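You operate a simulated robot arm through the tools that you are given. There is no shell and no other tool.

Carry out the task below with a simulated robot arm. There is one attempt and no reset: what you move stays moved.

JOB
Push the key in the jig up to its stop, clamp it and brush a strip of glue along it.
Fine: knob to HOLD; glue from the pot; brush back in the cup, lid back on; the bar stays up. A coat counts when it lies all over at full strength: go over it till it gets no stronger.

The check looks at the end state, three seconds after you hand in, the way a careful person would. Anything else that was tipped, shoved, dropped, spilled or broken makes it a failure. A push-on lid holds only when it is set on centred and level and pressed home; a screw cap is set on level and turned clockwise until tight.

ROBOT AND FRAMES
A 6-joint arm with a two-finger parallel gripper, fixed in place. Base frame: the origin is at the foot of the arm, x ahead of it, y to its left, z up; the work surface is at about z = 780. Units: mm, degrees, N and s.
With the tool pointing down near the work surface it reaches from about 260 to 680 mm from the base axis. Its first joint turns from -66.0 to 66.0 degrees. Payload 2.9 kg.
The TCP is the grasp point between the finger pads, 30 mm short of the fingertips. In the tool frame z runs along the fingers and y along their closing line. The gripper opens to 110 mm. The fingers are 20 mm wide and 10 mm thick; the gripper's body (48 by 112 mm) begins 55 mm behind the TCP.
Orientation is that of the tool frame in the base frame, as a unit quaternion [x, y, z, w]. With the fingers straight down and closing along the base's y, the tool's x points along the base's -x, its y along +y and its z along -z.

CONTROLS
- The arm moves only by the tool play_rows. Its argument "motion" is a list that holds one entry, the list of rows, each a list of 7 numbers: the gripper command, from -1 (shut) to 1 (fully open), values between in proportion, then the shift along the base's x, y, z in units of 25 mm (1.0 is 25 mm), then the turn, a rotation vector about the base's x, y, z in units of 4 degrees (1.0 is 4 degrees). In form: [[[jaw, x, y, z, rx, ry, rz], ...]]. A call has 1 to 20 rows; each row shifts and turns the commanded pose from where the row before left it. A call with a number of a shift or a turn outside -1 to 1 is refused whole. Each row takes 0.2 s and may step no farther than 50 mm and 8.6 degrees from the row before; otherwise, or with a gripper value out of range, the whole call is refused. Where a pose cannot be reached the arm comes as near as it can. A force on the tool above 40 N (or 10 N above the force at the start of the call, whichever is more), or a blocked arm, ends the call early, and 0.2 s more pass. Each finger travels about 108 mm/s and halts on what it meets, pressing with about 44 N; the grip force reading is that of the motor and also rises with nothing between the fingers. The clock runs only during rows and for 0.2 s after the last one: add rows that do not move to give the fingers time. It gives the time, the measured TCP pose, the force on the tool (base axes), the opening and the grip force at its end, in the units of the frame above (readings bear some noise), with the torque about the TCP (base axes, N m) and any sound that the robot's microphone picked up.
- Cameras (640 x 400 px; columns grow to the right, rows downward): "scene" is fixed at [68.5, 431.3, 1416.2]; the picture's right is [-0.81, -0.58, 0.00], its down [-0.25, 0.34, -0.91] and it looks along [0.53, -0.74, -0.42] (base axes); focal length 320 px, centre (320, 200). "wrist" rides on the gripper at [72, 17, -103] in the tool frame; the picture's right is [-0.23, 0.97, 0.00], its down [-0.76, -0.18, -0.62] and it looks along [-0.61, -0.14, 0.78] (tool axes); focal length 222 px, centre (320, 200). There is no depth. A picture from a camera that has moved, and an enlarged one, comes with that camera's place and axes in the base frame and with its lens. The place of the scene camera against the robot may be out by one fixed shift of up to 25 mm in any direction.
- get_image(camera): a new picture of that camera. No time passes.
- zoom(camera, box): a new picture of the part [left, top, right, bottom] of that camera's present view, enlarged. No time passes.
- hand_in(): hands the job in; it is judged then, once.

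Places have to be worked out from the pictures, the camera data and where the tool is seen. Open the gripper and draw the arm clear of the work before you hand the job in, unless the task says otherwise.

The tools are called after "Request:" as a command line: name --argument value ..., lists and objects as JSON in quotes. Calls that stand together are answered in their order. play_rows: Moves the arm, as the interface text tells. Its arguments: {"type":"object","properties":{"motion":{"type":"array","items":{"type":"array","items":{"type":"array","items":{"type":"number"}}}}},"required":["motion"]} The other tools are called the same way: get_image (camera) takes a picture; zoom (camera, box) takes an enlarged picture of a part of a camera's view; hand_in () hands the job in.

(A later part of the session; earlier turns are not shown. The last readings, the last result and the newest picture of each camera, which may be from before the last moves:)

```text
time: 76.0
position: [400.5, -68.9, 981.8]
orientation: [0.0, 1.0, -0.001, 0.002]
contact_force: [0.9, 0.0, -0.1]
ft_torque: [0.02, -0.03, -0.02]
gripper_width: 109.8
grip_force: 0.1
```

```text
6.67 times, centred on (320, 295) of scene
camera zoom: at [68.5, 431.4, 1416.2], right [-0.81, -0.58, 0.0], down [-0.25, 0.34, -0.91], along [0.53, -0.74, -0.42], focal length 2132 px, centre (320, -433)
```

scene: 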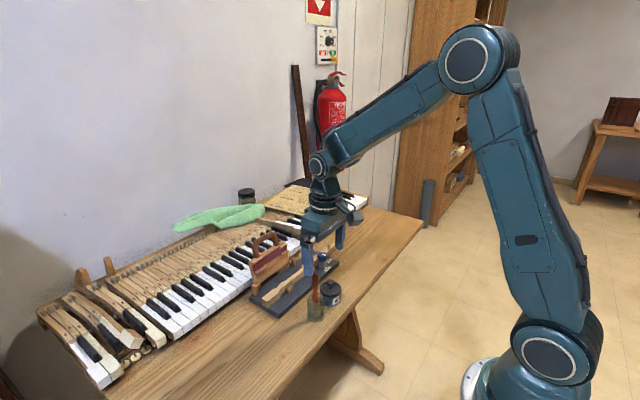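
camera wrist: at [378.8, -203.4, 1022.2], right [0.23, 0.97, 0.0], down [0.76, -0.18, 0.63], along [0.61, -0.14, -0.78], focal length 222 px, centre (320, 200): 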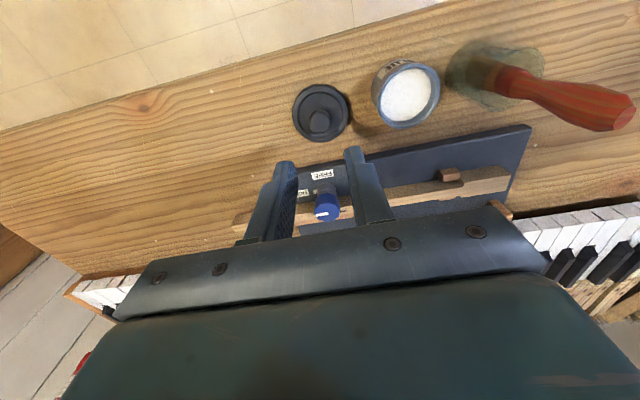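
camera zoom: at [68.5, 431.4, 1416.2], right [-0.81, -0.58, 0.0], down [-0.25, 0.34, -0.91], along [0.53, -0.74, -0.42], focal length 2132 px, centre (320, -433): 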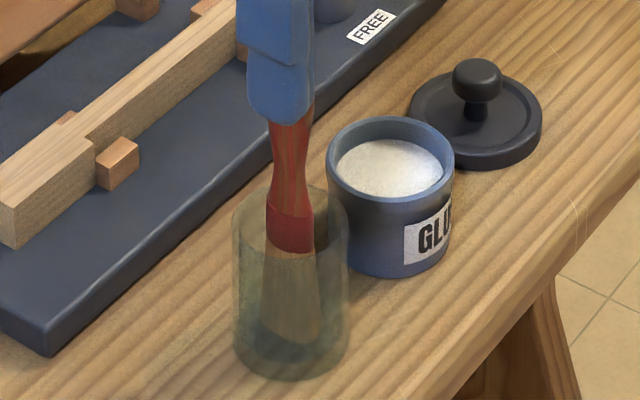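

The brush top is near (455, −75.5, 900), leaning only slightly; the cup rim is at about z 844. I move above it with a 55 mm opening, check alignment, and will grip with the tips just above the rim.

Request:
play_rows --motion '[[[0, 1, -0.13, 0, 0, 0, 0], [0, 1, -0.13, 0, 0, 0, 0], [0, 0.12, 0, 0, 0, 0, 0], [0, 0, 0, -1, 0, 0, 0], [0, 0, 0, -0.6, 0, 0, 0], [0, 0, 0, 0, 0, 0, 0]]]'

Request:
zoom --camera "wrist" --box '[220, 90, 420, 230]'

Request:
zoom --camera "scene" --box '[285, 235, 355, 325]'

```text
time: 77.3
position: [452.5, -76.6, 942.7]
orientation: [0.001, 1.0, 0.0, 0.003]
contact_force: [0.5, -0.5, -0.2]
ft_torque: [0.01, 0.02, 0.02]
gripper_width: 55.3
grip_force: 0.2
```

```text
2.86 times, centred on (320, 160) of wrist
camera zoom: at [381.1, -59.8, 1044.5], right [0.23, 0.97, 0.0], down [0.76, -0.18, 0.63], along [0.61, -0.14, -0.78], focal length 635 px, centre (320, 314)
```

zoom: 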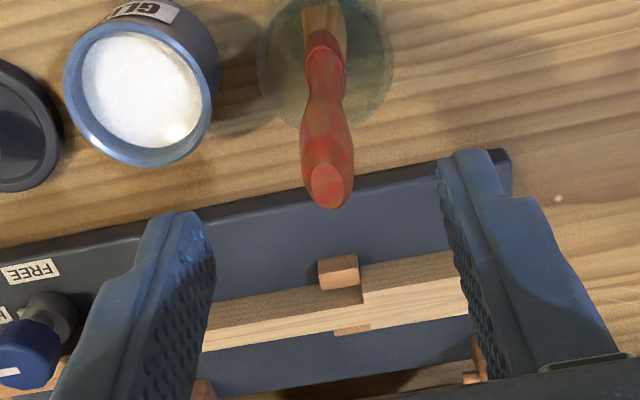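

```text
4.44 times, centred on (320, 280) of scene
camera zoom: at [68.5, 431.3, 1416.2], right [-0.81, -0.58, 0.0], down [-0.25, 0.34, -0.91], along [0.53, -0.74, -0.42], focal length 1421 px, centre (320, -156)
```

zoom: 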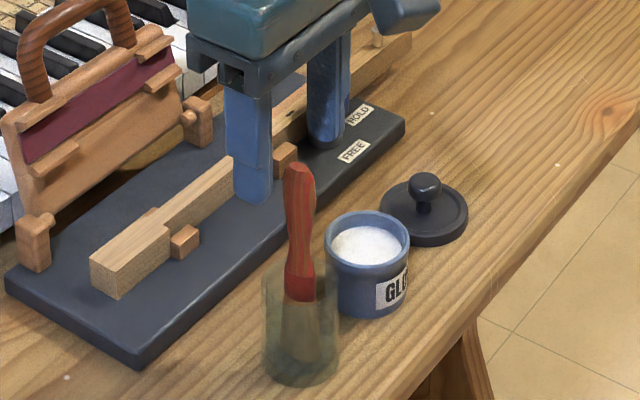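

The brush top is at (454.7, −75.4). I correct the tiny tool tilt, centre and descend around the handle.

Request:
play_rows --motion '[[[0, 0.04, 0.05, -0.7, 0, 0.085, 0], [0, 0, 0, -0.7, 0, 0, 0], [0, 0, 0, -0.7, 0, 0, 0], [0, 0, 0, -0.5, 0, 0, 0], [0, 0, 0, 0, 0, 0, 0]]]'

Request:
zoom --camera "wrist" --box '[220, 90, 420, 230]'

Request:
zoom --camera "scene" --box '[290, 255, 350, 325]'

```text
time: 78.5
position: [453.6, -76.9, 876.7]
orientation: [0.001, 1.0, -0.001, -0.001]
contact_force: [0.4, -0.7, 0.1]
ft_torque: [0.0, -0.02, 0.0]
gripper_width: 54.9
grip_force: 0.1
```

```text
2.86 times, centred on (320, 160) of wrist
camera zoom: at [382.4, -59.0, 979.9], right [0.23, 0.97, 0.0], down [0.76, -0.18, 0.62], along [0.6, -0.14, -0.78], focal length 635 px, centre (320, 314)
```

zoom: 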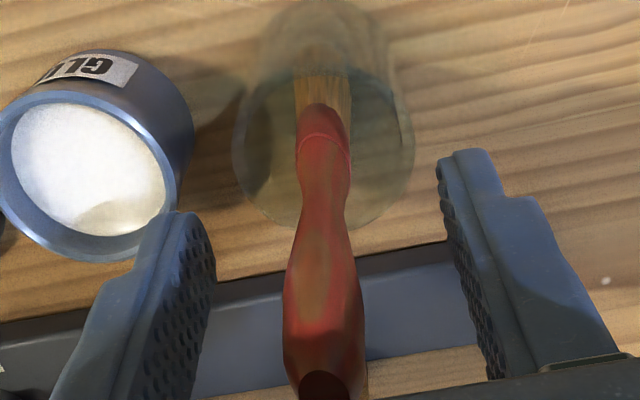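

```text
5.71 times, centred on (320, 290) of scene
camera zoom: at [68.5, 431.3, 1416.2], right [-0.81, -0.58, 0.0], down [-0.25, 0.34, -0.91], along [0.53, -0.74, -0.42], focal length 1827 px, centre (320, -314)
```

zoom: 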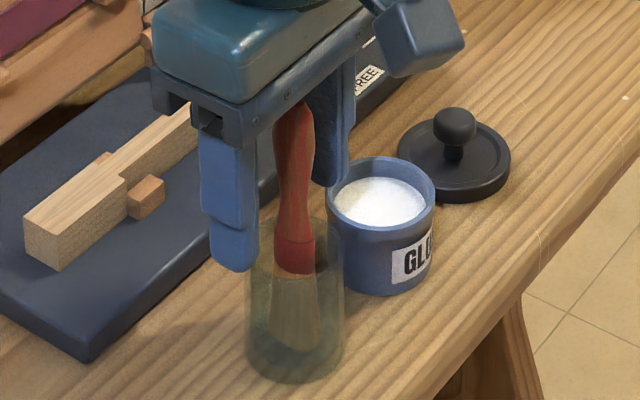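

The handle stands between the fingers. I close on it.

Request:
play_rows --motion '[[[-1, 0, 0.02, 0, 0, 0, 0], [-1, 0, 0, 0, 0, 0, 0], [-1, 0, 0, 0, 0, 0, 0], [-1, 0, 0, 0, 0, 0, 0]]]'

Request:
zoom --camera "wrist" --box '[220, 90, 420, 230]'

Request:
zoom --camera "scene" --box '[290, 255, 350, 325]'

```text
time: 79.5
position: [454.8, -75.3, 875.9]
orientation: [0.001, 1.0, -0.001, -0.001]
contact_force: [0.0, -0.3, -0.3]
ft_torque: [-0.01, 0.02, -0.02]
gripper_width: 11.4
grip_force: 44.3
```

```text
2.86 times, centred on (320, 160) of wrist
camera zoom: at [382.8, -58.5, 979.9], right [0.23, 0.97, 0.0], down [0.76, -0.18, 0.62], along [0.6, -0.14, -0.78], focal length 635 px, centre (320, 314)
```

zoom: 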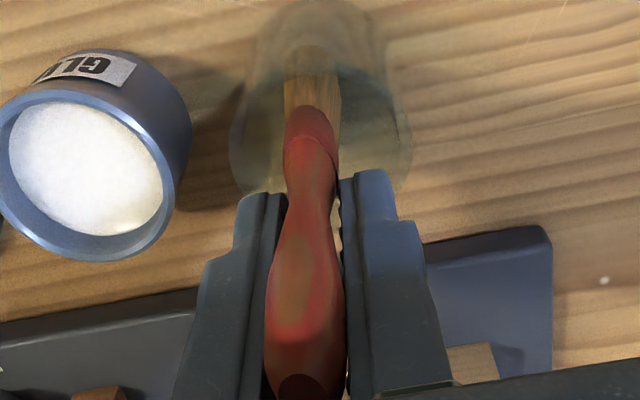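

```text
5.71 times, centred on (320, 290) of scene
camera zoom: at [68.5, 431.3, 1416.2], right [-0.81, -0.58, 0.0], down [-0.25, 0.34, -0.91], along [0.53, -0.74, -0.42], focal length 1827 px, centre (320, -314)
```

zoom: 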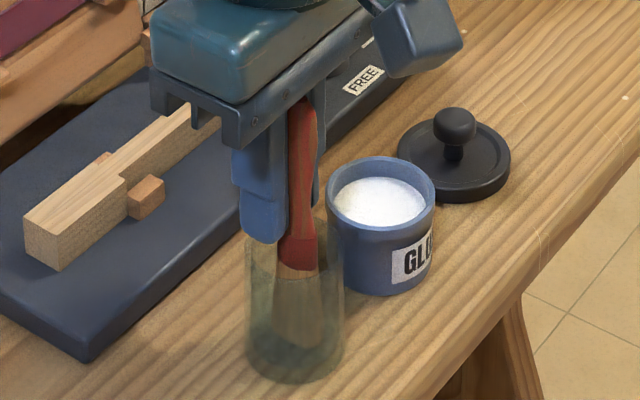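

Gripped (11.4 mm). I lift the brush straight out of the cup, well above the rim.

Request:
play_rows --motion '[[[-1, 0, 0, 0.4, 0, 0, 0], [-1, 0, 0, 0.6, 0, 0, 0], [-1, 0, 0, 0.8, 0, 0, 0], [-1, 0, 0, 0.8, 0, 0, 0], [-1, 0, 0, 0.8, 0, 0, 0], [-1, 0, 0, 0.4, 0, 0, 0], [-1, 0, 0, 0, 0, 0, 0]]]'

Request:
get_image --camera "wrist"

Request:
zoom --camera "scene" --box '[280, 220, 360, 325]'

```text
time: 81.2
position: [454.6, -75.4, 972.0]
orientation: [0.001, 1.0, -0.001, -0.002]
contact_force: [-0.3, 0.1, -0.8]
ft_torque: [0.0, 0.02, -0.01]
gripper_width: 11.7
grip_force: 44.5
```

```text
taken
camera wrist: at [383.0, -58.6, 1075.0], right [0.23, 0.97, 0.0], down [0.76, -0.18, 0.62], along [0.6, -0.14, -0.78], focal length 222 px, centre (320, 200)
```

wrist: 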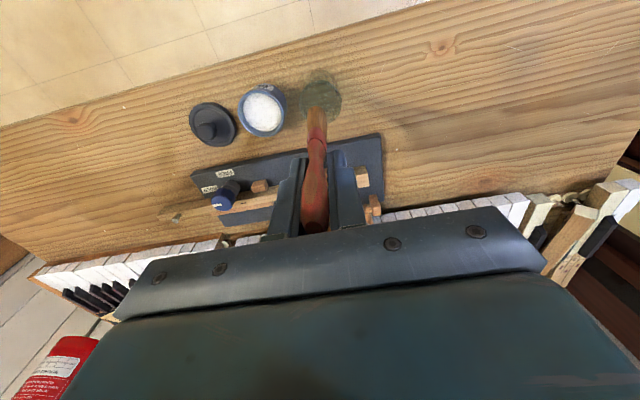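

```text
3.81 times, centred on (320, 272) of scene
camera zoom: at [68.5, 431.3, 1416.2], right [-0.81, -0.58, 0.0], down [-0.25, 0.34, -0.91], along [0.53, -0.74, -0.42], focal length 1218 px, centre (320, -76)
```

zoom: 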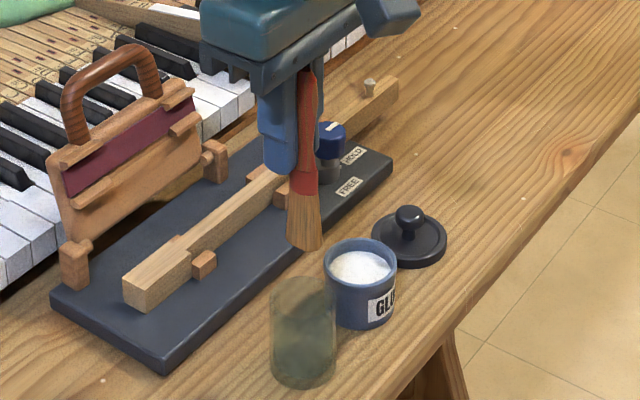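

The brush is out, the cup is still standing. I zoom to find the bristle tip in the tool frame.

Request:
zoom --camera "wrist" --box '[270, 60, 370, 160]'

Request:
zoom --camera "scene" --box '[300, 235, 340, 295]'

```text
4.00 times, centred on (320, 110) of wrist
camera zoom: at [383.0, -58.6, 1075.0], right [0.23, 0.97, 0.0], down [0.76, -0.18, 0.62], along [0.6, -0.14, -0.78], focal length 888 px, centre (320, 560)
```

zoom: 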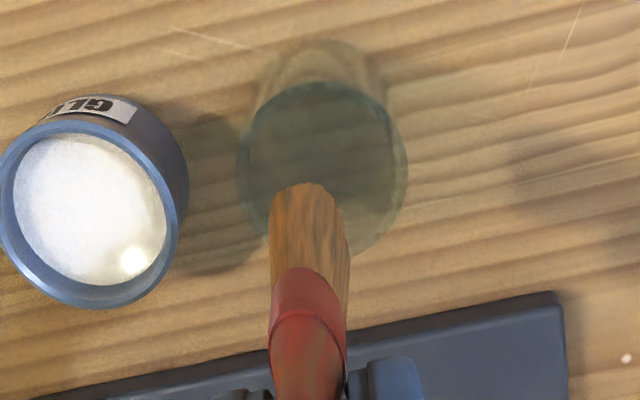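

```text
6.67 times, centred on (320, 265) of scene
camera zoom: at [68.5, 431.3, 1416.2], right [-0.81, -0.58, 0.0], down [-0.25, 0.34, -0.91], along [0.53, -0.74, -0.42], focal length 2132 px, centre (320, -233)
```

zoom: 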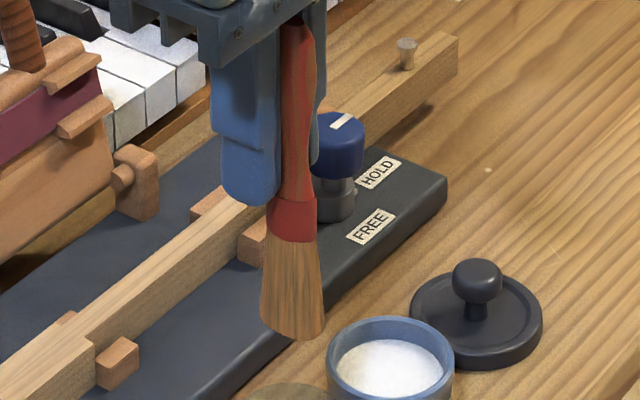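

The bristle tip sits about 93 mm below and ~7–10 mm toward −x of the TCP. The pot's rim centre is near (443.7, −139), rim z ≈ 822. I move over the pot and lower partway to check alignment.

Request:
play_rows --motion '[[[-1, -0.03, -0.85, 0, 0, 0, 0], [-1, -0.03, -0.85, 0, 0, 0, 0], [-1, -0.03, -0.85, 0, 0, 0, 0], [-1, 0, 0, -0.7, 0, 0, 0], [-1, 0, 0, -0.7, 0, 0, 0], [-1, 0, 0, 0, 0, 0, 0]]]'

Request:
zoom --camera "wrist" --box '[260, 70, 380, 180]'

Request:
zoom --camera "scene" --box '[305, 245, 355, 315]'

```text
time: 82.5
position: [452.0, -139.1, 935.8]
orientation: [0.001, 1.0, -0.001, -0.002]
contact_force: [0.6, -0.3, 0.1]
ft_torque: [0.03, 0.01, -0.02]
gripper_width: 11.9
grip_force: 44.2
```

```text
3.64 times, centred on (320, 125) of wrist
camera zoom: at [380.8, -122.3, 1039.7], right [0.23, 0.97, 0.0], down [0.76, -0.18, 0.62], along [0.6, -0.14, -0.78], focal length 808 px, centre (320, 473)
```

zoom: 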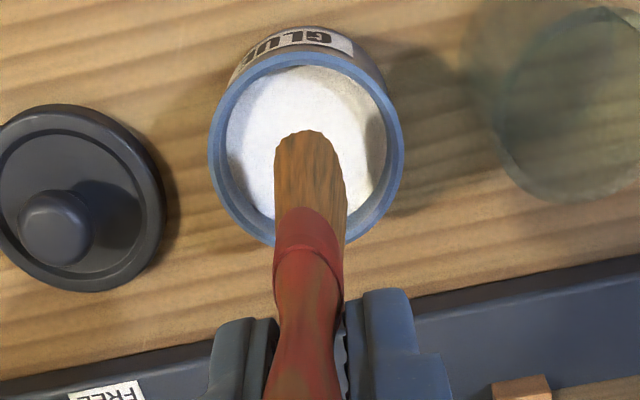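

```text
5.71 times, centred on (330, 280) of scene
camera zoom: at [68.5, 431.3, 1416.2], right [-0.81, -0.58, 0.0], down [-0.25, 0.34, -0.91], along [0.53, -0.74, -0.42], focal length 1827 px, centre (263, -257)
```

zoom: 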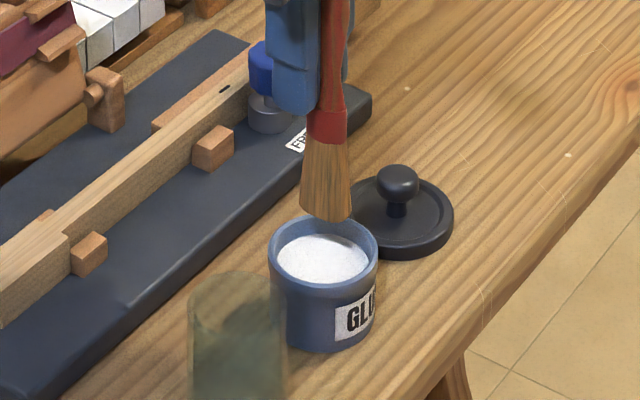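

Tip is centred over the pot. I lower the bristles into the glue slowly.

Request:
play_rows --motion '[[[-1, 0, 0, -0.4, 0, 0, 0], [-1, 0, 0, -0.4, 0, 0, 0], [-1, 0, 0, -0.4, 0, 0, 0], [-1, 0, 0, -0.2, 0, 0, 0], [-1, 0, 0, 0, 0, 0, 0]]]'

Request:
zoom --camera "wrist" --box '[260, 70, 380, 180]'

Request:
zoom --camera "scene" --box '[305, 245, 355, 315]'

```text
time: 83.8
position: [452.3, -139.1, 902.0]
orientation: [0.0, 1.0, -0.001, -0.002]
contact_force: [0.5, -0.5, -0.3]
ft_torque: [-0.03, -0.01, -0.02]
gripper_width: 11.5
grip_force: 43.6
```

```text
3.64 times, centred on (320, 125) of wrist
camera zoom: at [380.6, -121.7, 1004.4], right [0.23, 0.97, 0.0], down [0.76, -0.18, 0.62], along [0.6, -0.14, -0.78], focal length 808 px, centre (320, 473)
```

zoom: 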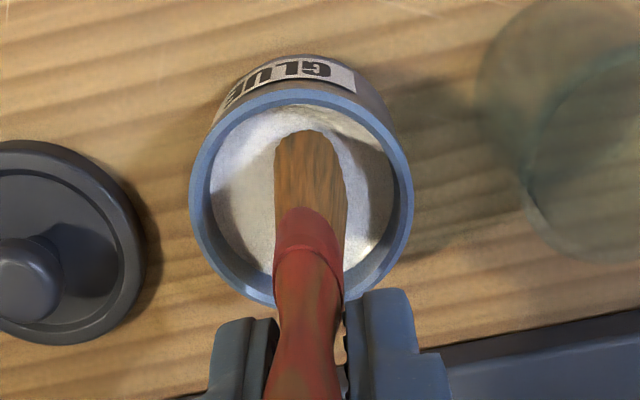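

```text
5.71 times, centred on (330, 280) of scene
camera zoom: at [68.5, 431.3, 1416.2], right [-0.81, -0.58, 0.0], down [-0.25, 0.34, -0.91], along [0.53, -0.74, -0.42], focal length 1827 px, centre (263, -257)
```

zoom: 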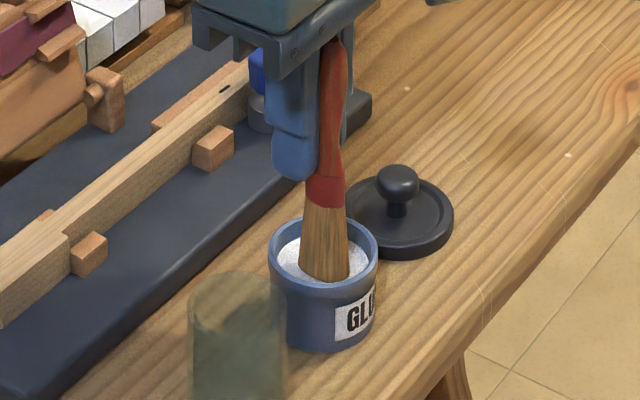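

The tip seems to be just at or above the glue surface. I go lower in small steps.

Request:
play_rows --motion '[[[-1, 0, 0, -0.2, 0, 0, 0], [-1, 0, 0, -0.2, 0, 0, 0], [-1, 0, 0, 0, 0, 0, 0]]]'

Request:
zoom --camera "wrist" --box '[260, 70, 380, 180]'

Request:
zoom --camera "scene" --box '[305, 245, 355, 315]'

```text
time: 84.5
position: [453.9, -138.8, 892.4]
orientation: [0.001, 1.0, -0.001, -0.003]
contact_force: [-0.9, -0.2, -1.1]
ft_torque: [-0.01, 0.03, 0.01]
gripper_width: 11.5
grip_force: 43.8
```

```text
3.64 times, centred on (320, 125) of wrist
camera zoom: at [380.7, -121.9, 994.7], right [0.23, 0.97, 0.0], down [0.76, -0.18, 0.62], along [0.6, -0.14, -0.78], focal length 808 px, centre (320, 473)
```

zoom: 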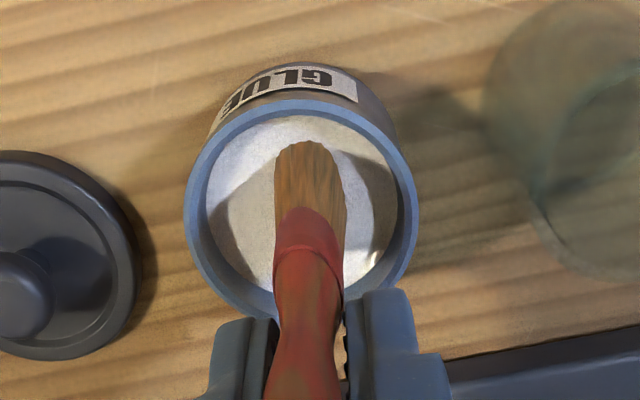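

```text
5.71 times, centred on (330, 280) of scene
camera zoom: at [68.5, 431.3, 1416.2], right [-0.81, -0.58, 0.0], down [-0.25, 0.34, -0.91], along [0.53, -0.74, -0.42], focal length 1827 px, centre (263, -257)
```

zoom: 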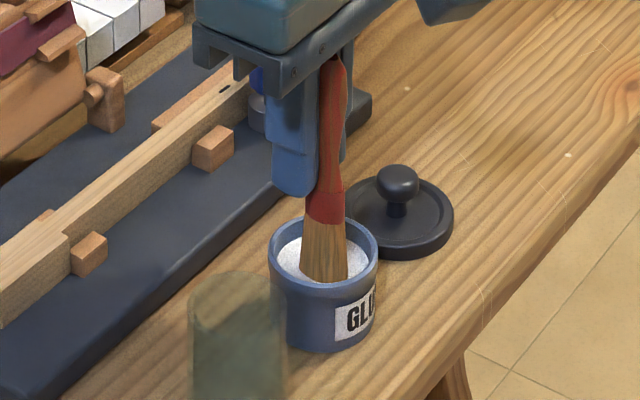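

The bristles are now a few millimetres in. I dip about 5 mm further, dwell, then lift and hold over the pot so that nothing drips.

Request:
play_rows --motion '[[[-1, 0, 0, -0.2, 0, 0, 0], [-1, 0, 0, 0, 0, 0, 0], [-1, 0, 0, 0, 0, 0, 0], [-1, 0, 0, 0.3, 0, 0, 0], [-1, 0, 0, 0.4, 0, 0, 0], [-1, 0, 0, 0.5, 0, 0, 0], [-1, 0, 0, 0.5, 0, 0, 0], [-1, 0, 0, 0, 0, 0, 0], [-1, 0, 0, 0, 0, 0, 0], [-1, 0, 0, 0, 0, 0, 0]]]'

Request:
zoom --camera "wrist" --box '[260, 70, 380, 180]'

Request:
zoom --camera "scene" --box '[305, 245, 355, 315]'

```text
time: 86.8
position: [453.1, -138.1, 929.8]
orientation: [0.002, 1.0, -0.001, -0.001]
contact_force: [-0.6, -0.7, -0.6]
ft_torque: [-0.04, -0.01, -0.01]
gripper_width: 11.6
grip_force: 44.2
```

```text
3.64 times, centred on (320, 125) of wrist
camera zoom: at [380.5, -122.0, 1032.7], right [0.23, 0.97, 0.0], down [0.76, -0.18, 0.62], along [0.6, -0.14, -0.78], focal length 808 px, centre (320, 473)
```

zoom: 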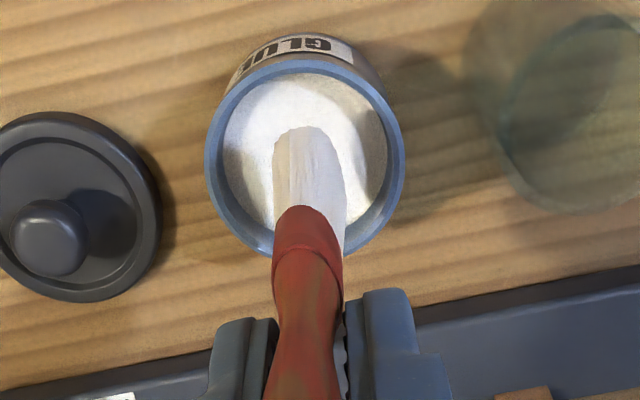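

```text
5.71 times, centred on (330, 280) of scene
camera zoom: at [68.5, 431.3, 1416.2], right [-0.81, -0.58, 0.0], down [-0.25, 0.34, -0.91], along [0.53, -0.74, -0.42], focal length 1827 px, centre (263, -257)
```

zoom: 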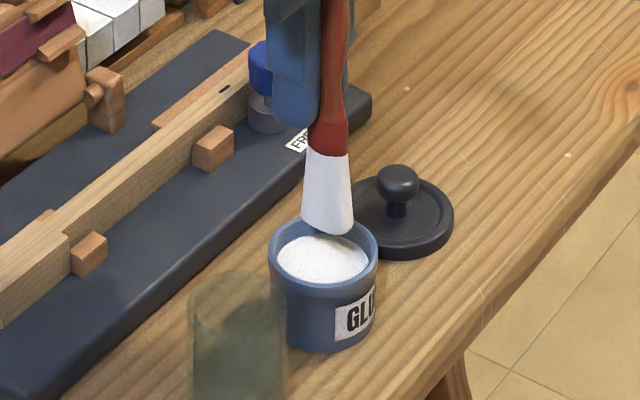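

The bristles are fully loaded with white glue. I lift, carry the brush over the key head and lower close to it to check alignment.

Request:
play_rows --motion '[[[-1, 0, 0, 0.8, 0, 0, 0], [-1, 0, 0, 0.6, 0, 0, 0], [-1, 0.9, 0.62, 0, 0, 0, 0], [-1, 0.9, 0.62, 0, 0, 0, 0], [-1, 0.9, 0.62, 0, 0, 0, 0], [-1, 0.9, 0.62, 0, 0, 0, 0], [-1, 0.9, 0.62, 0, 0, 0, 0], [-1, 0, 0, -0.7, 0, 0, 0], [-1, 0, 0, -0.6, 0, 0, 0], [-1, 0, 0, 0, 0, 0, 0]]]'

Request:
zoom --camera "wrist" --box '[260, 70, 380, 180]'

Request:
zoom --camera "scene" --box '[260, 235, 330, 310]'

```text
time: 89.0
position: [565.5, -60.4, 931.1]
orientation: [0.001, 1.0, 0.0, -0.001]
contact_force: [-0.1, 0.2, -0.6]
ft_torque: [-0.02, -0.04, 0.03]
gripper_width: 11.6
grip_force: 44.0
```

```text
3.64 times, centred on (320, 125) of wrist
camera zoom: at [493.8, -44.7, 1034.4], right [0.23, 0.97, 0.0], down [0.76, -0.18, 0.62], along [0.6, -0.14, -0.78], focal length 808 px, centre (320, 473)
```

zoom: 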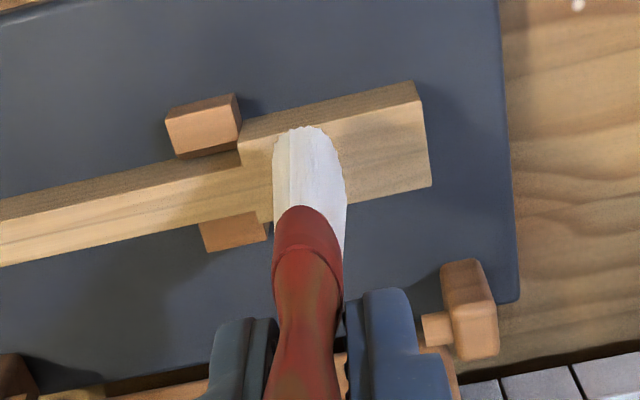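

```text
5.33 times, centred on (295, 272) of scene
camera zoom: at [68.5, 431.3, 1416.2], right [-0.81, -0.58, 0.0], down [-0.25, 0.34, -0.91], along [0.53, -0.74, -0.42], focal length 1705 px, centre (453, -187)
```

zoom: 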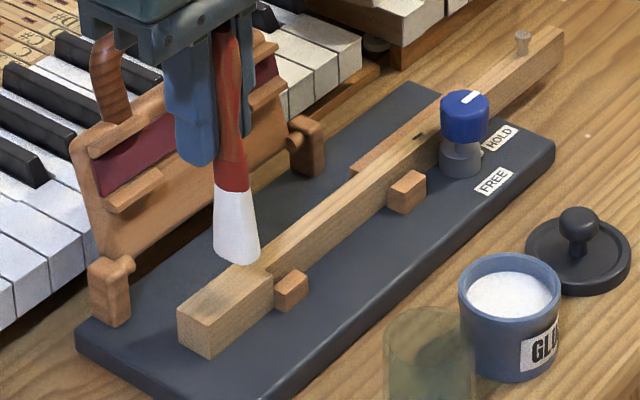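

Key head top: x 551–572, end y ≈ −33.5; the brush should go ~3 mm more to +x. I move to the head's end and lower until the bristles press lightly.

Request:
play_rows --motion '[[[-1, 0.12, 0.36, 0, 0, 0, 0], [-1, 0, 0.36, 0, 0, 0, 0], [-1, 0, 0, -0.3, 0, 0, 0], [-1, 0, 0, -0.2, 0, 0, 0], [-1, 0, 0, -0.1, 0, 0, 0], [-1, 0, 0, 0, 0, 0, 0]]]'

Request:
zoom --camera "wrist" --box '[260, 70, 380, 180]'

Request:
zoom --camera "scene" --box '[260, 245, 320, 305]'

```text
time: 90.3
position: [567.7, -44.2, 916.9]
orientation: [0.001, 1.0, -0.002, -0.002]
contact_force: [0.3, 0.4, 0.3]
ft_torque: [-0.01, -0.01, 0.0]
gripper_width: 11.7
grip_force: 44.1
```

```text
3.64 times, centred on (320, 125) of wrist
camera zoom: at [496.2, -26.5, 1019.8], right [0.23, 0.97, 0.0], down [0.76, -0.18, 0.62], along [0.6, -0.14, -0.78], focal length 808 px, centre (320, 473)
```

zoom: 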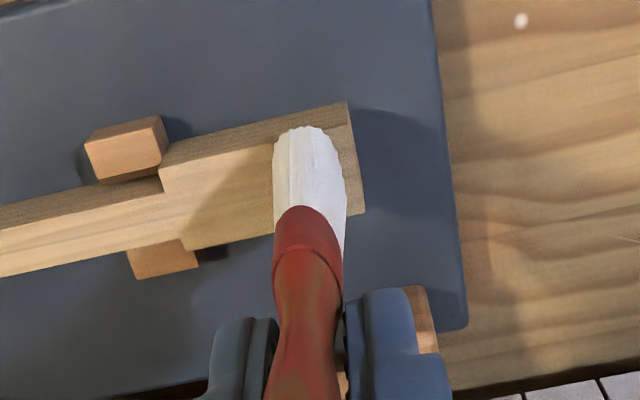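

```text
6.67 times, centred on (290, 275) of scene
camera zoom: at [68.5, 431.3, 1416.2], right [-0.81, -0.58, 0.0], down [-0.25, 0.34, -0.91], along [0.53, -0.74, -0.42], focal length 2132 px, centre (520, -300)
```

zoom: 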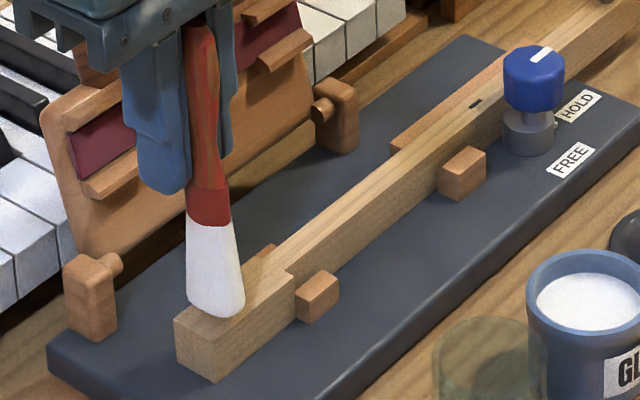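

The tip is right over the head end. I lower in small steps until contact.

Request:
play_rows --motion '[[[-1, 0, 0.08, -0.08, 0, 0, 0], [-1, 0, 0, -0.08, 0, 0, 0], [-1, 0, 0, 0, 0, 0, 0]]]'

Request:
play_rows --motion '[[[-1, 0, 0, -0.06, 0, 0, 0], [-1, 0, 0, 0, 0, 0, 0]]]'

Request:
zoom --camera "scene" --box '[260, 245, 320, 305]'

```text
time: 91.2
position: [566.7, -40.8, 912.3]
orientation: [0.0, 1.0, -0.001, -0.001]
contact_force: [0.2, 0.0, 0.6]
ft_torque: [-0.04, -0.02, -0.03]
gripper_width: 11.9
grip_force: 43.9
```

```text
time: 91.8
position: [568.6, -40.7, 911.4]
orientation: [0.002, 1.0, 0.0, -0.002]
contact_force: [-0.3, -1.2, -0.4]
ft_torque: [0.01, 0.01, 0.03]
gripper_width: 11.7
grip_force: 43.9
```

```text
6.67 times, centred on (290, 275) of scene
camera zoom: at [68.5, 431.3, 1416.2], right [-0.81, -0.58, 0.0], down [-0.25, 0.34, -0.91], along [0.53, -0.74, -0.42], focal length 2132 px, centre (520, -300)
```

zoom: 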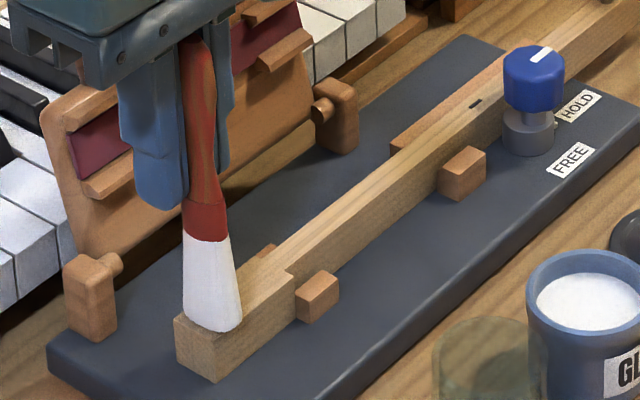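

The tip is at key-top level. I make a first short stroke toward −y to see how the glue goes on.

Request:
play_rows --motion '[[[-1, 0, -0.4, -0.02, 0, 0, 0], [-1, 0, -0.4, 0, 0, 0, 0], [-1, 0, -0.4, 0, 0, 0, 0], [-1, 0, -0.4, 0, 0, 0, 0], [-1, 0, -0.4, 0, 0, 0, 0], [-1, 0, 0, 0, 0, 0, 0]]]'

Request:
zoom --camera "scene" --box '[260, 235, 330, 305]'

Request:
zoom --camera "wrist" --box '[260, 70, 400, 190]'

```text
time: 93.2
position: [567.9, -92.4, 911.8]
orientation: [0.001, 1.0, 0.0, -0.002]
contact_force: [0.0, 0.3, 0.2]
ft_torque: [-0.02, -0.02, -0.01]
gripper_width: 11.6
grip_force: 44.4
```

```text
5.71 times, centred on (295, 270) of scene
camera zoom: at [68.5, 431.3, 1416.2], right [-0.81, -0.58, 0.0], down [-0.25, 0.34, -0.91], along [0.53, -0.74, -0.42], focal length 1827 px, centre (463, -200)
```

zoom: 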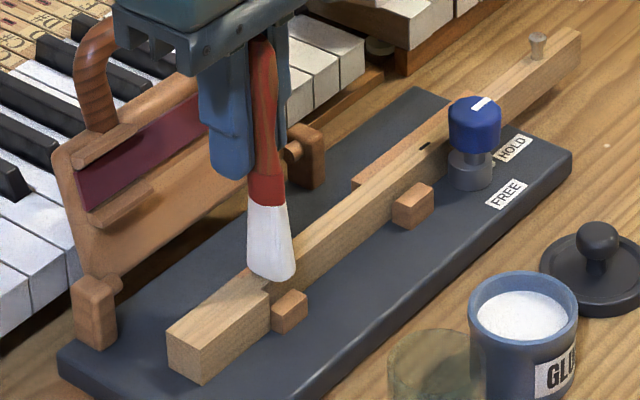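

```text
3.33 times, centred on (330, 130) of wrist
camera zoom: at [496.4, -74.6, 1014.3], right [0.23, 0.97, 0.0], down [0.76, -0.18, 0.62], along [0.6, -0.14, -0.78], focal length 740 px, centre (287, 433)
```

zoom: 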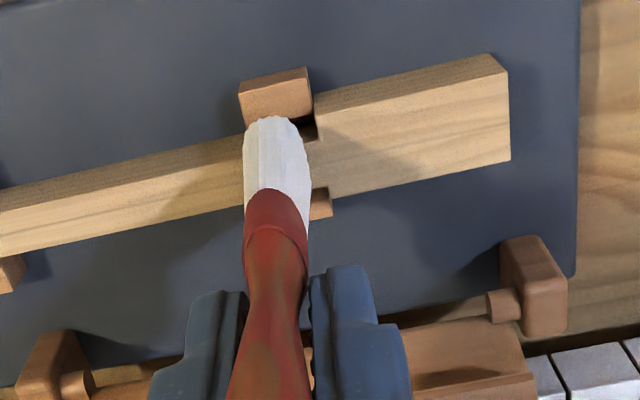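

No glue left yet, so the bristles are still a few millimetres above the top. I lower further at this spot.

Request:
play_rows --motion '[[[-1, 0, -0.2, -0.06, 0, 0, 0], [-1, 0, -0.2, -0.06, 0, 0, 0], [-1, 0, 0, 0, 0, 0, 0]]]'

Request:
play_rows --motion '[[[-1, 0, 0, -0.06, 0, 0, 0], [-1, 0, 0, -0.06, 0, 0, 0], [-1, 0, 0, 0, 0, 0, 0]]]'

Request:
zoom --camera "scene" --box '[260, 235, 330, 305]'

Request:
zoom --camera "wrist" --box '[260, 70, 400, 190]'

```text
time: 94.0
position: [568.0, -102.3, 907.1]
orientation: [0.001, 1.0, -0.001, -0.002]
contact_force: [-0.1, 0.5, 0.6]
ft_torque: [0.03, 0.01, -0.03]
gripper_width: 11.5
grip_force: 44.0
```

```text
time: 94.8
position: [568.0, -101.5, 907.2]
orientation: [0.001, 1.0, 0.0, 0.001]
contact_force: [-5.0, 1.3, 27.4]
ft_torque: [0.11, 0.62, -0.01]
gripper_width: 11.8
grip_force: 44.1
```

```text
5.71 times, centred on (295, 270) of scene
camera zoom: at [67.9, 431.5, 1416.2], right [-0.81, -0.58, 0.0], down [-0.25, 0.34, -0.91], along [0.53, -0.74, -0.42], focal length 1827 px, centre (463, -200)
```

zoom: 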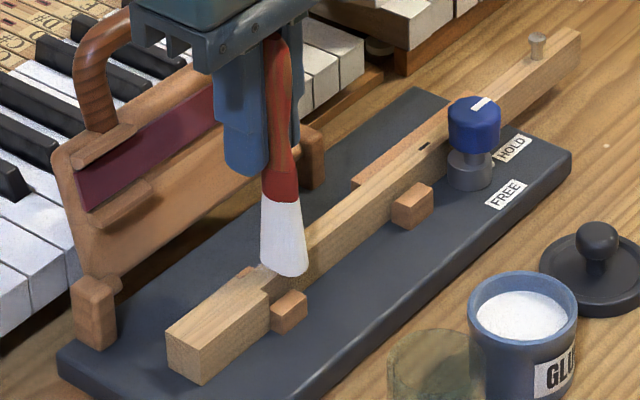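

```text
3.33 times, centred on (330, 130) of wrist
camera zoom: at [496.0, -84.5, 1010.0], right [0.23, 0.97, 0.0], down [0.76, -0.18, 0.62], along [0.61, -0.14, -0.78], focal length 740 px, centre (287, 433)
```

zoom: 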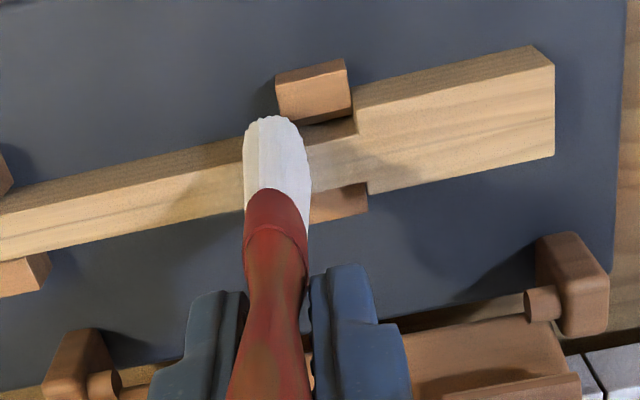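

Contact is at TCP z ≈ 907, and the torque puts the bristle centre 7 mm to −x of the TCP, i.e. x ≈ 561, right on the key's centre line. I lift, go to the head's end, and stroke toward −y (toward the stop) with light pressure.

Request:
play_rows --motion '[[[-1, 0, 0, 0.6, 0, 0, 0], [-1, 0, 0.9, 0, 0, 0, 0], [-1, 0, 0.9, 0, 0, 0, 0], [-1, 0, 0.8, 0, 0, 0, 0], [-1, 0, 0, -0.3, 0, 0, 0], [-1, 0, 0, -0.2, 0, 0, 0], [-1, 0, 0, 0, 0, 0, 0], [-1, 0, -0.2, 0, 0, 0, 0], [-1, 0, -0.2, 0, 0, 0, 0], [-1, 0, -0.2, 0, 0, 0, 0], [-1, 0, -0.2, 0, 0, 0, 0], [-1, 0, -0.2, 0, 0, 0, 0], [-1, 0, -0.2, 0, 0, 0, 0], [-1, 0, -0.2, 0, 0, 0, 0], [-1, 0, -0.2, 0, 0, 0, 0], [-1, 0, -0.2, 0, 0, 0, 0], [-1, 0, -0.2, 0, 0, 0, 0]]]'

Request:
zoom --camera "scene" --box '[260, 235, 330, 305]'

Request:
zoom --camera "wrist" --box '[260, 70, 400, 190]'

```text
time: 98.3
position: [567.0, -86.3, 907.9]
orientation: [0.001, 1.0, -0.002, -0.001]
contact_force: [-0.4, 1.3, 3.1]
ft_torque: [0.18, 0.0, 0.01]
gripper_width: 11.6
grip_force: 43.8
```

```text
5.71 times, centred on (295, 270) of scene
camera zoom: at [68.4, 431.4, 1416.2], right [-0.81, -0.58, 0.0], down [-0.25, 0.34, -0.91], along [0.53, -0.74, -0.42], focal length 1827 px, centre (463, -200)
```

zoom: 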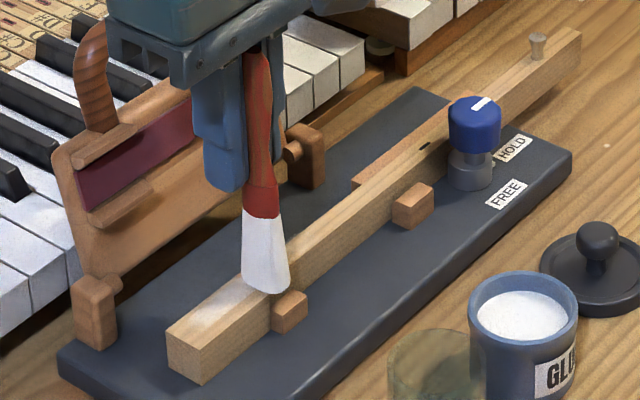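

```text
3.33 times, centred on (330, 130) of wrist
camera zoom: at [495.8, -69.6, 1010.8], right [0.23, 0.97, 0.0], down [0.76, -0.18, 0.62], along [0.6, -0.14, -0.78], focal length 740 px, centre (287, 433)
```

zoom: 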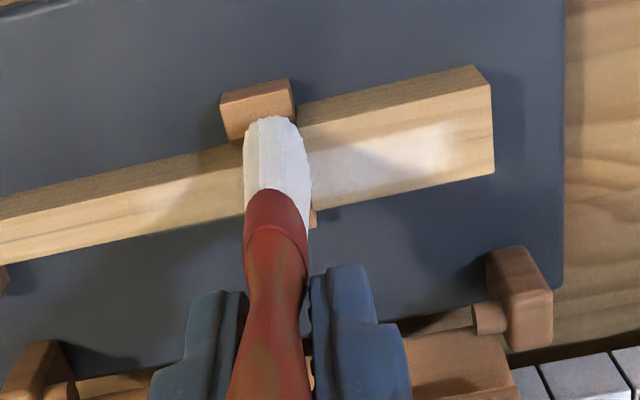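

White glue has appeared on the head. I zoom in to see the coat's extent and edges.

Request:
zoom --camera "wrist" --box '[320, 85, 375, 135]'

Request:
zoom --camera "scene" --box '[275, 270, 305, 305]'

Request:
zoom --camera "wrist" --box '[255, 105, 320, 155]'

```text
8.00 times, centred on (348, 110) of wrist
camera zoom: at [495.8, -69.6, 1010.8], right [0.23, 0.97, 0.0], down [0.76, -0.18, 0.62], along [0.6, -0.14, -0.78], focal length 1777 px, centre (100, 920)
```

zoom: 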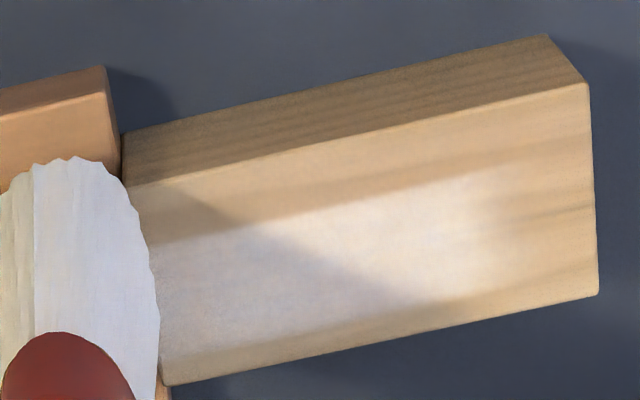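

```text
11.43 times, centred on (290, 288) of scene
camera zoom: at [68.4, 431.4, 1416.2], right [-0.81, -0.58, 0.0], down [-0.25, 0.34, -0.91], along [0.53, -0.74, -0.42], focal length 3654 px, centre (663, -800)
```

zoom: 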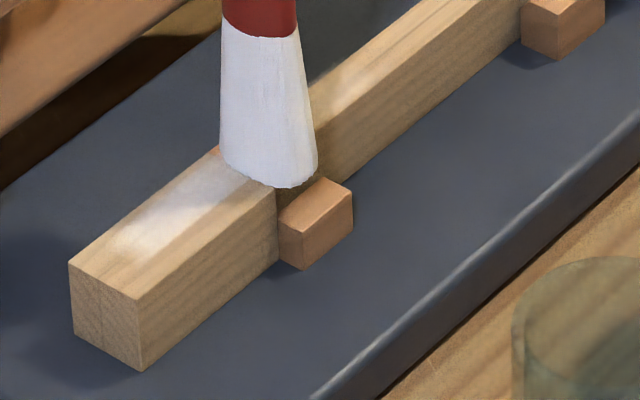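

```text
8.00 times, centred on (288, 130) of wrist
camera zoom: at [495.8, -69.6, 1010.8], right [0.23, 0.97, 0.0], down [0.76, -0.18, 0.62], along [0.6, -0.14, -0.78], focal length 1777 px, centre (580, 760)
```

zoom: 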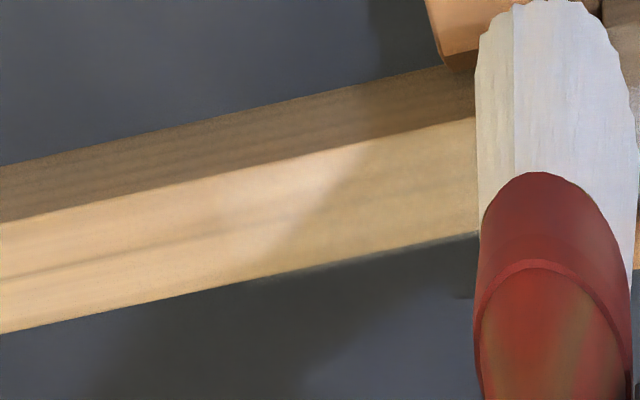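

The brush leaves a soft strip roughly 12 mm wide, slightly behind centre, starting only at y ≈ −44 since the pressure at the end was too light. I redo the stroke from the end with slightly more pressure and 1.5 mm nearer the front.

Request:
play_rows --motion '[[[-1, -0.06, 0, 0.6, 0, 0, 0], [-1, 0, 0.72, 0, 0, 0, 0], [-1, 0, 0.72, 0, 0, 0, 0], [-1, 0, 0.72, 0, 0, 0, 0], [-1, 0, 0, -0.34, 0, 0, 0], [-1, 0, 0, -0.2, 0, 0, 0], [-1, 0, 0, -0.1, 0, 0, 0], [-1, 0, 0, 0, 0, 0, 0]]]'

Request:
play_rows --motion '[[[-1, 0, -0.2, 0, 0, 0, 0], [-1, 0, -0.2, 0, 0, 0, 0], [-1, 0, -0.24, 0, 0, 0, 0], [-1, 0, -0.24, 0, 0, 0, 0], [-1, 0, -0.24, 0, 0, 0, 0], [-1, 0, -0.24, 0, 0, 0, 0], [-1, 0, -0.24, 0, 0, 0, 0], [-1, 0, -0.24, 0, 0, 0, 0], [-1, 0, -0.24, 0, 0, 0, 0], [-1, 0, -0.24, 0, 0, 0, 0], [-1, 0, -0.24, 0, 0, 0, 0], [-1, 0, -0.24, 0, 0, 0, 0], [-1, 0, -0.24, 0, 0, 0, 0], [-1, 0, -0.24, 0, 0, 0, 0], [-1, 0, -0.24, 0, 0, 0, 0], [-1, 0, -0.24, 0, 0, 0, 0], [-1, 0, -0.24, 0, 0, 0, 0], [-1, 0, -0.24, 0, 0, 0, 0], [-1, 0, -0.24, 0, 0, 0, 0], [-1, 0, -0.24, 0, 0, 0, 0]]]'

Request:
zoom --camera "scene" --box '[260, 235, 330, 305]'

Request:
zoom --camera "wrist" --box '[300, 70, 420, 160]'

```text
time: 100.2
position: [566.3, -31.1, 906.5]
orientation: [0.001, 1.0, -0.001, -0.001]
contact_force: [-2.1, 1.7, 12.3]
ft_torque: [0.13, 0.25, -0.04]
gripper_width: 11.4
grip_force: 44.2
```

```text
time: 102.1
position: [566.4, -75.6, 907.2]
orientation: [-0.008, 1.0, 0.002, -0.001]
contact_force: [0.9, 1.1, 3.0]
ft_torque: [0.11, 0.0, -0.02]
gripper_width: 11.8
grip_force: 43.1
stopped in row 9: the force on the tool passed its limit at 42 N (the readings are from after the stop); the commanded pose is now the measured one
```

```text
5.71 times, centred on (295, 270) of scene
camera zoom: at [68.5, 431.4, 1416.2], right [-0.81, -0.58, 0.0], down [-0.25, 0.34, -0.91], along [0.53, -0.74, -0.42], focal length 1827 px, centre (463, -200)
```

zoom: 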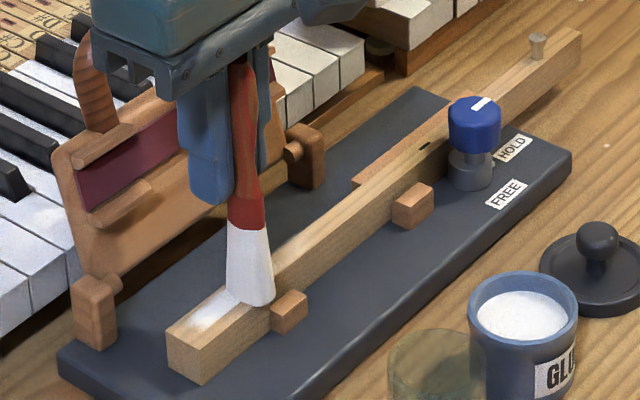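

```text
4.44 times, centred on (360, 115) of wrist
camera zoom: at [494.9, -61.0, 1010.4], right [0.21, 0.98, 0.0], down [0.76, -0.17, 0.62], along [0.61, -0.13, -0.78], focal length 987 px, centre (142, 578)
```

zoom: 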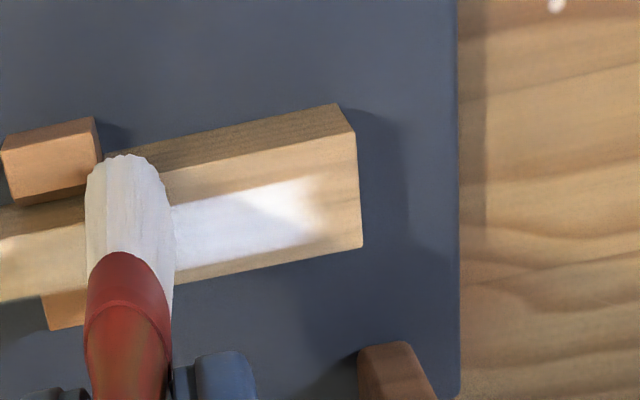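

The force limit tripped near the guide block with 1 mm less height. I lift the brush and look at the coat and the key position before going on.

Request:
play_rows --motion '[[[-1, 0, 0, 0.6, 0, 0, -0.23], [-1, 0, 0, 0.6, 0, 0, 0], [-1, 0, 0, 0, 0, 0, 0]]]'

Request:
zoom --camera "scene" --box '[270, 265, 310, 305]'

Request:
zoom --camera "wrist" --box '[300, 80, 370, 150]'

Request:
zoom --camera "wrist" --box '[240, 100, 310, 160]'

```text
time: 102.9
position: [567.7, -75.8, 937.0]
orientation: [0.002, 1.0, 0.003, -0.003]
contact_force: [0.8, -0.1, -0.7]
ft_torque: [-0.02, 0.0, 0.0]
gripper_width: 11.7
grip_force: 44.1
```

```text
10.00 times, centred on (290, 285) of scene
camera zoom: at [68.5, 431.3, 1416.2], right [-0.81, -0.58, 0.0], down [-0.25, 0.34, -0.91], along [0.53, -0.74, -0.42], focal length 3197 px, centre (620, -650)
```

zoom: 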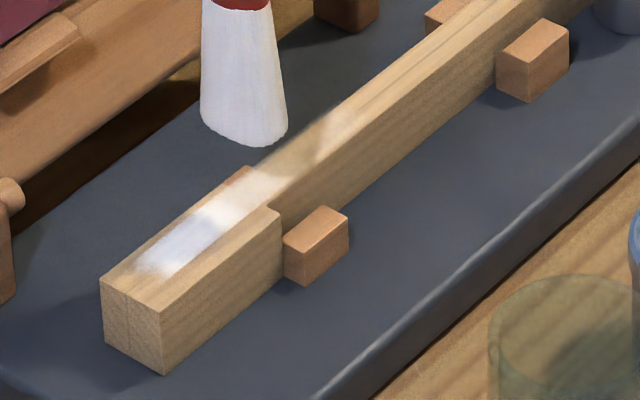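

```text
5.71 times, centred on (335, 115) of wrist
camera zoom: at [495.5, -60.0, 1040.4], right [0.23, 0.97, 0.0], down [0.76, -0.18, 0.62], along [0.6, -0.14, -0.78], focal length 1269 px, centre (234, 686)
```

zoom: 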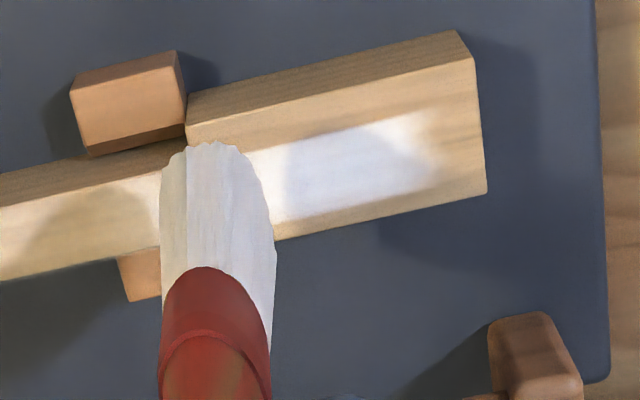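

```text
6.67 times, centred on (275, 130) of wrist
camera zoom: at [495.5, -60.0, 1040.4], right [0.23, 0.97, 0.0], down [0.76, -0.18, 0.62], along [0.6, -0.14, -0.78], focal length 1481 px, centre (620, 667)
```

zoom: 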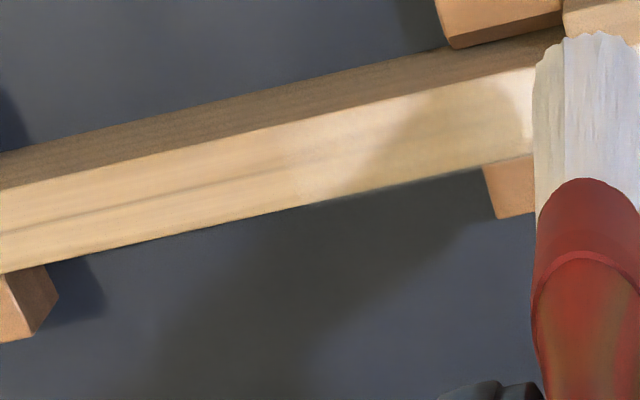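

The coat is a well-defined strip along the key's axis (about shank width, starting ~8 mm from the head's end), already white on the head. I go on with a long stroke down the shank at a slightly higher level.

Request:
play_rows --motion '[[[-1, 0, 0.84, 0, 0, 0, 0], [-1, 0, 0.84, 0, 0, 0, 0], [-1, 0, 0, -0.6, 0, 0, 0], [-1, 0, 0, -0.5, 0, 0, 0], [-1, 0, 0, -0.14, 0, 0, 0], [-1, 0, 0, 0, 0, 0, 0]]]'

Request:
play_rows --motion '[[[-1, 0, -0.24, 0, 0, 0, 0], [-1, 0, -0.24, 0, 0, 0, 0], [-1, 0, -0.24, 0, 0, 0, 0], [-1, 0, -0.24, 0, 0, 0, 0], [-1, 0, -0.24, 0, 0, 0, 0], [-1, 0, -0.24, 0, 0, 0, 0], [-1, 0, -0.24, 0, 0, 0, 0], [-1, 0, -0.24, 0, 0, 0, 0], [-1, 0, -0.24, 0, 0, 0, 0], [-1, 0, -0.24, 0, 0, 0, 0]]]'

Request:
play_rows --motion '[[[-1, 0, -0.24, 0, 0, 0, 0], [-1, 0, -0.24, 0, 0, 0, 0], [-1, 0, -0.24, 0, 0, 0, 0], [-1, 0, -0.24, 0, 0, 0, 0], [-1, 0, -0.24, 0, 0, 0, 0], [-1, 0, -0.24, 0, 0, 0, 0], [-1, 0, -0.24, 0, 0, 0, 0], [-1, 0, -0.24, 0, 0, 0, 0], [-1, 0, -0.24, 0, 0, 0, 0], [-1, 0, -0.24, 0, 0, 0, 0]]]'

Request:
zoom --camera "scene" --box '[265, 240, 325, 305]'

Request:
zoom --camera "wrist" --box '[290, 50, 430, 160]'

```text
time: 104.3
position: [567.0, -34.7, 906.8]
orientation: [0.001, 1.0, 0.003, -0.001]
contact_force: [-3.4, 1.2, 10.7]
ft_torque: [0.09, 0.25, 0.02]
gripper_width: 11.7
grip_force: 43.9
```

```text
time: 106.2
position: [568.3, -75.5, 906.4]
orientation: [-0.006, 1.0, 0.005, 0.0]
contact_force: [-0.2, 2.3, 4.5]
ft_torque: [0.11, 0.02, -0.05]
gripper_width: 11.7
grip_force: 44.2
stopped in row 9: the force on the tool passed its limit at 42 N (the readings are from after the stop); the commanded pose is now the measured one
```

```text
time: 108.3
position: [567.3, -136.9, 906.2]
orientation: [-0.006, 1.0, 0.005, -0.002]
contact_force: [-0.3, 2.2, 6.0]
ft_torque: [0.23, -0.04, -0.03]
gripper_width: 11.7
grip_force: 43.7
```

```text
6.15 times, centred on (295, 272) of scene
camera zoom: at [68.4, 431.4, 1416.2], right [-0.81, -0.58, 0.0], down [-0.25, 0.34, -0.91], along [0.53, -0.74, -0.42], focal length 1968 px, centre (474, -246)
```

zoom: 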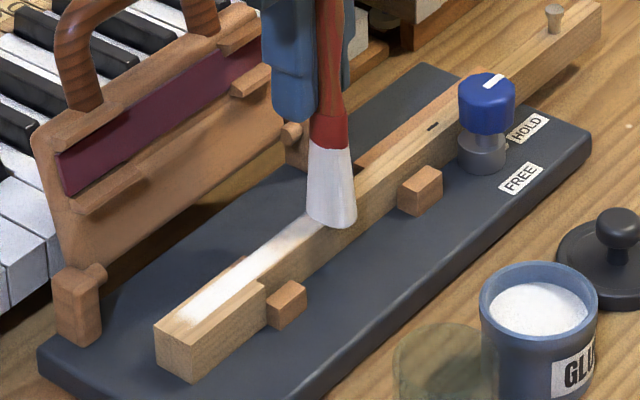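

```text
3.64 times, centred on (360, 105) of wrist
camera zoom: at [495.0, -121.3, 1010.2], right [0.22, 0.98, 0.01], down [0.77, -0.18, 0.62], along [0.61, -0.13, -0.79], focal length 808 px, centre (174, 546)
```

zoom: 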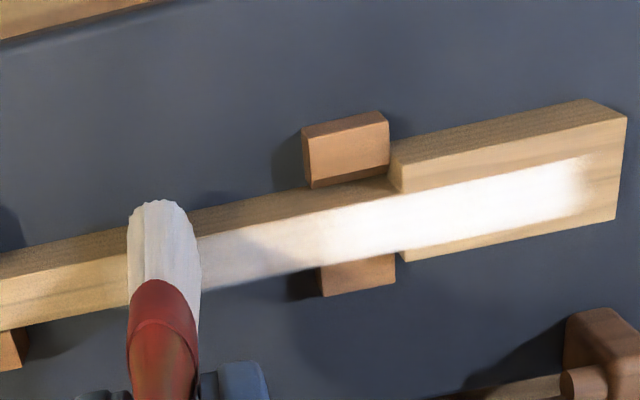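

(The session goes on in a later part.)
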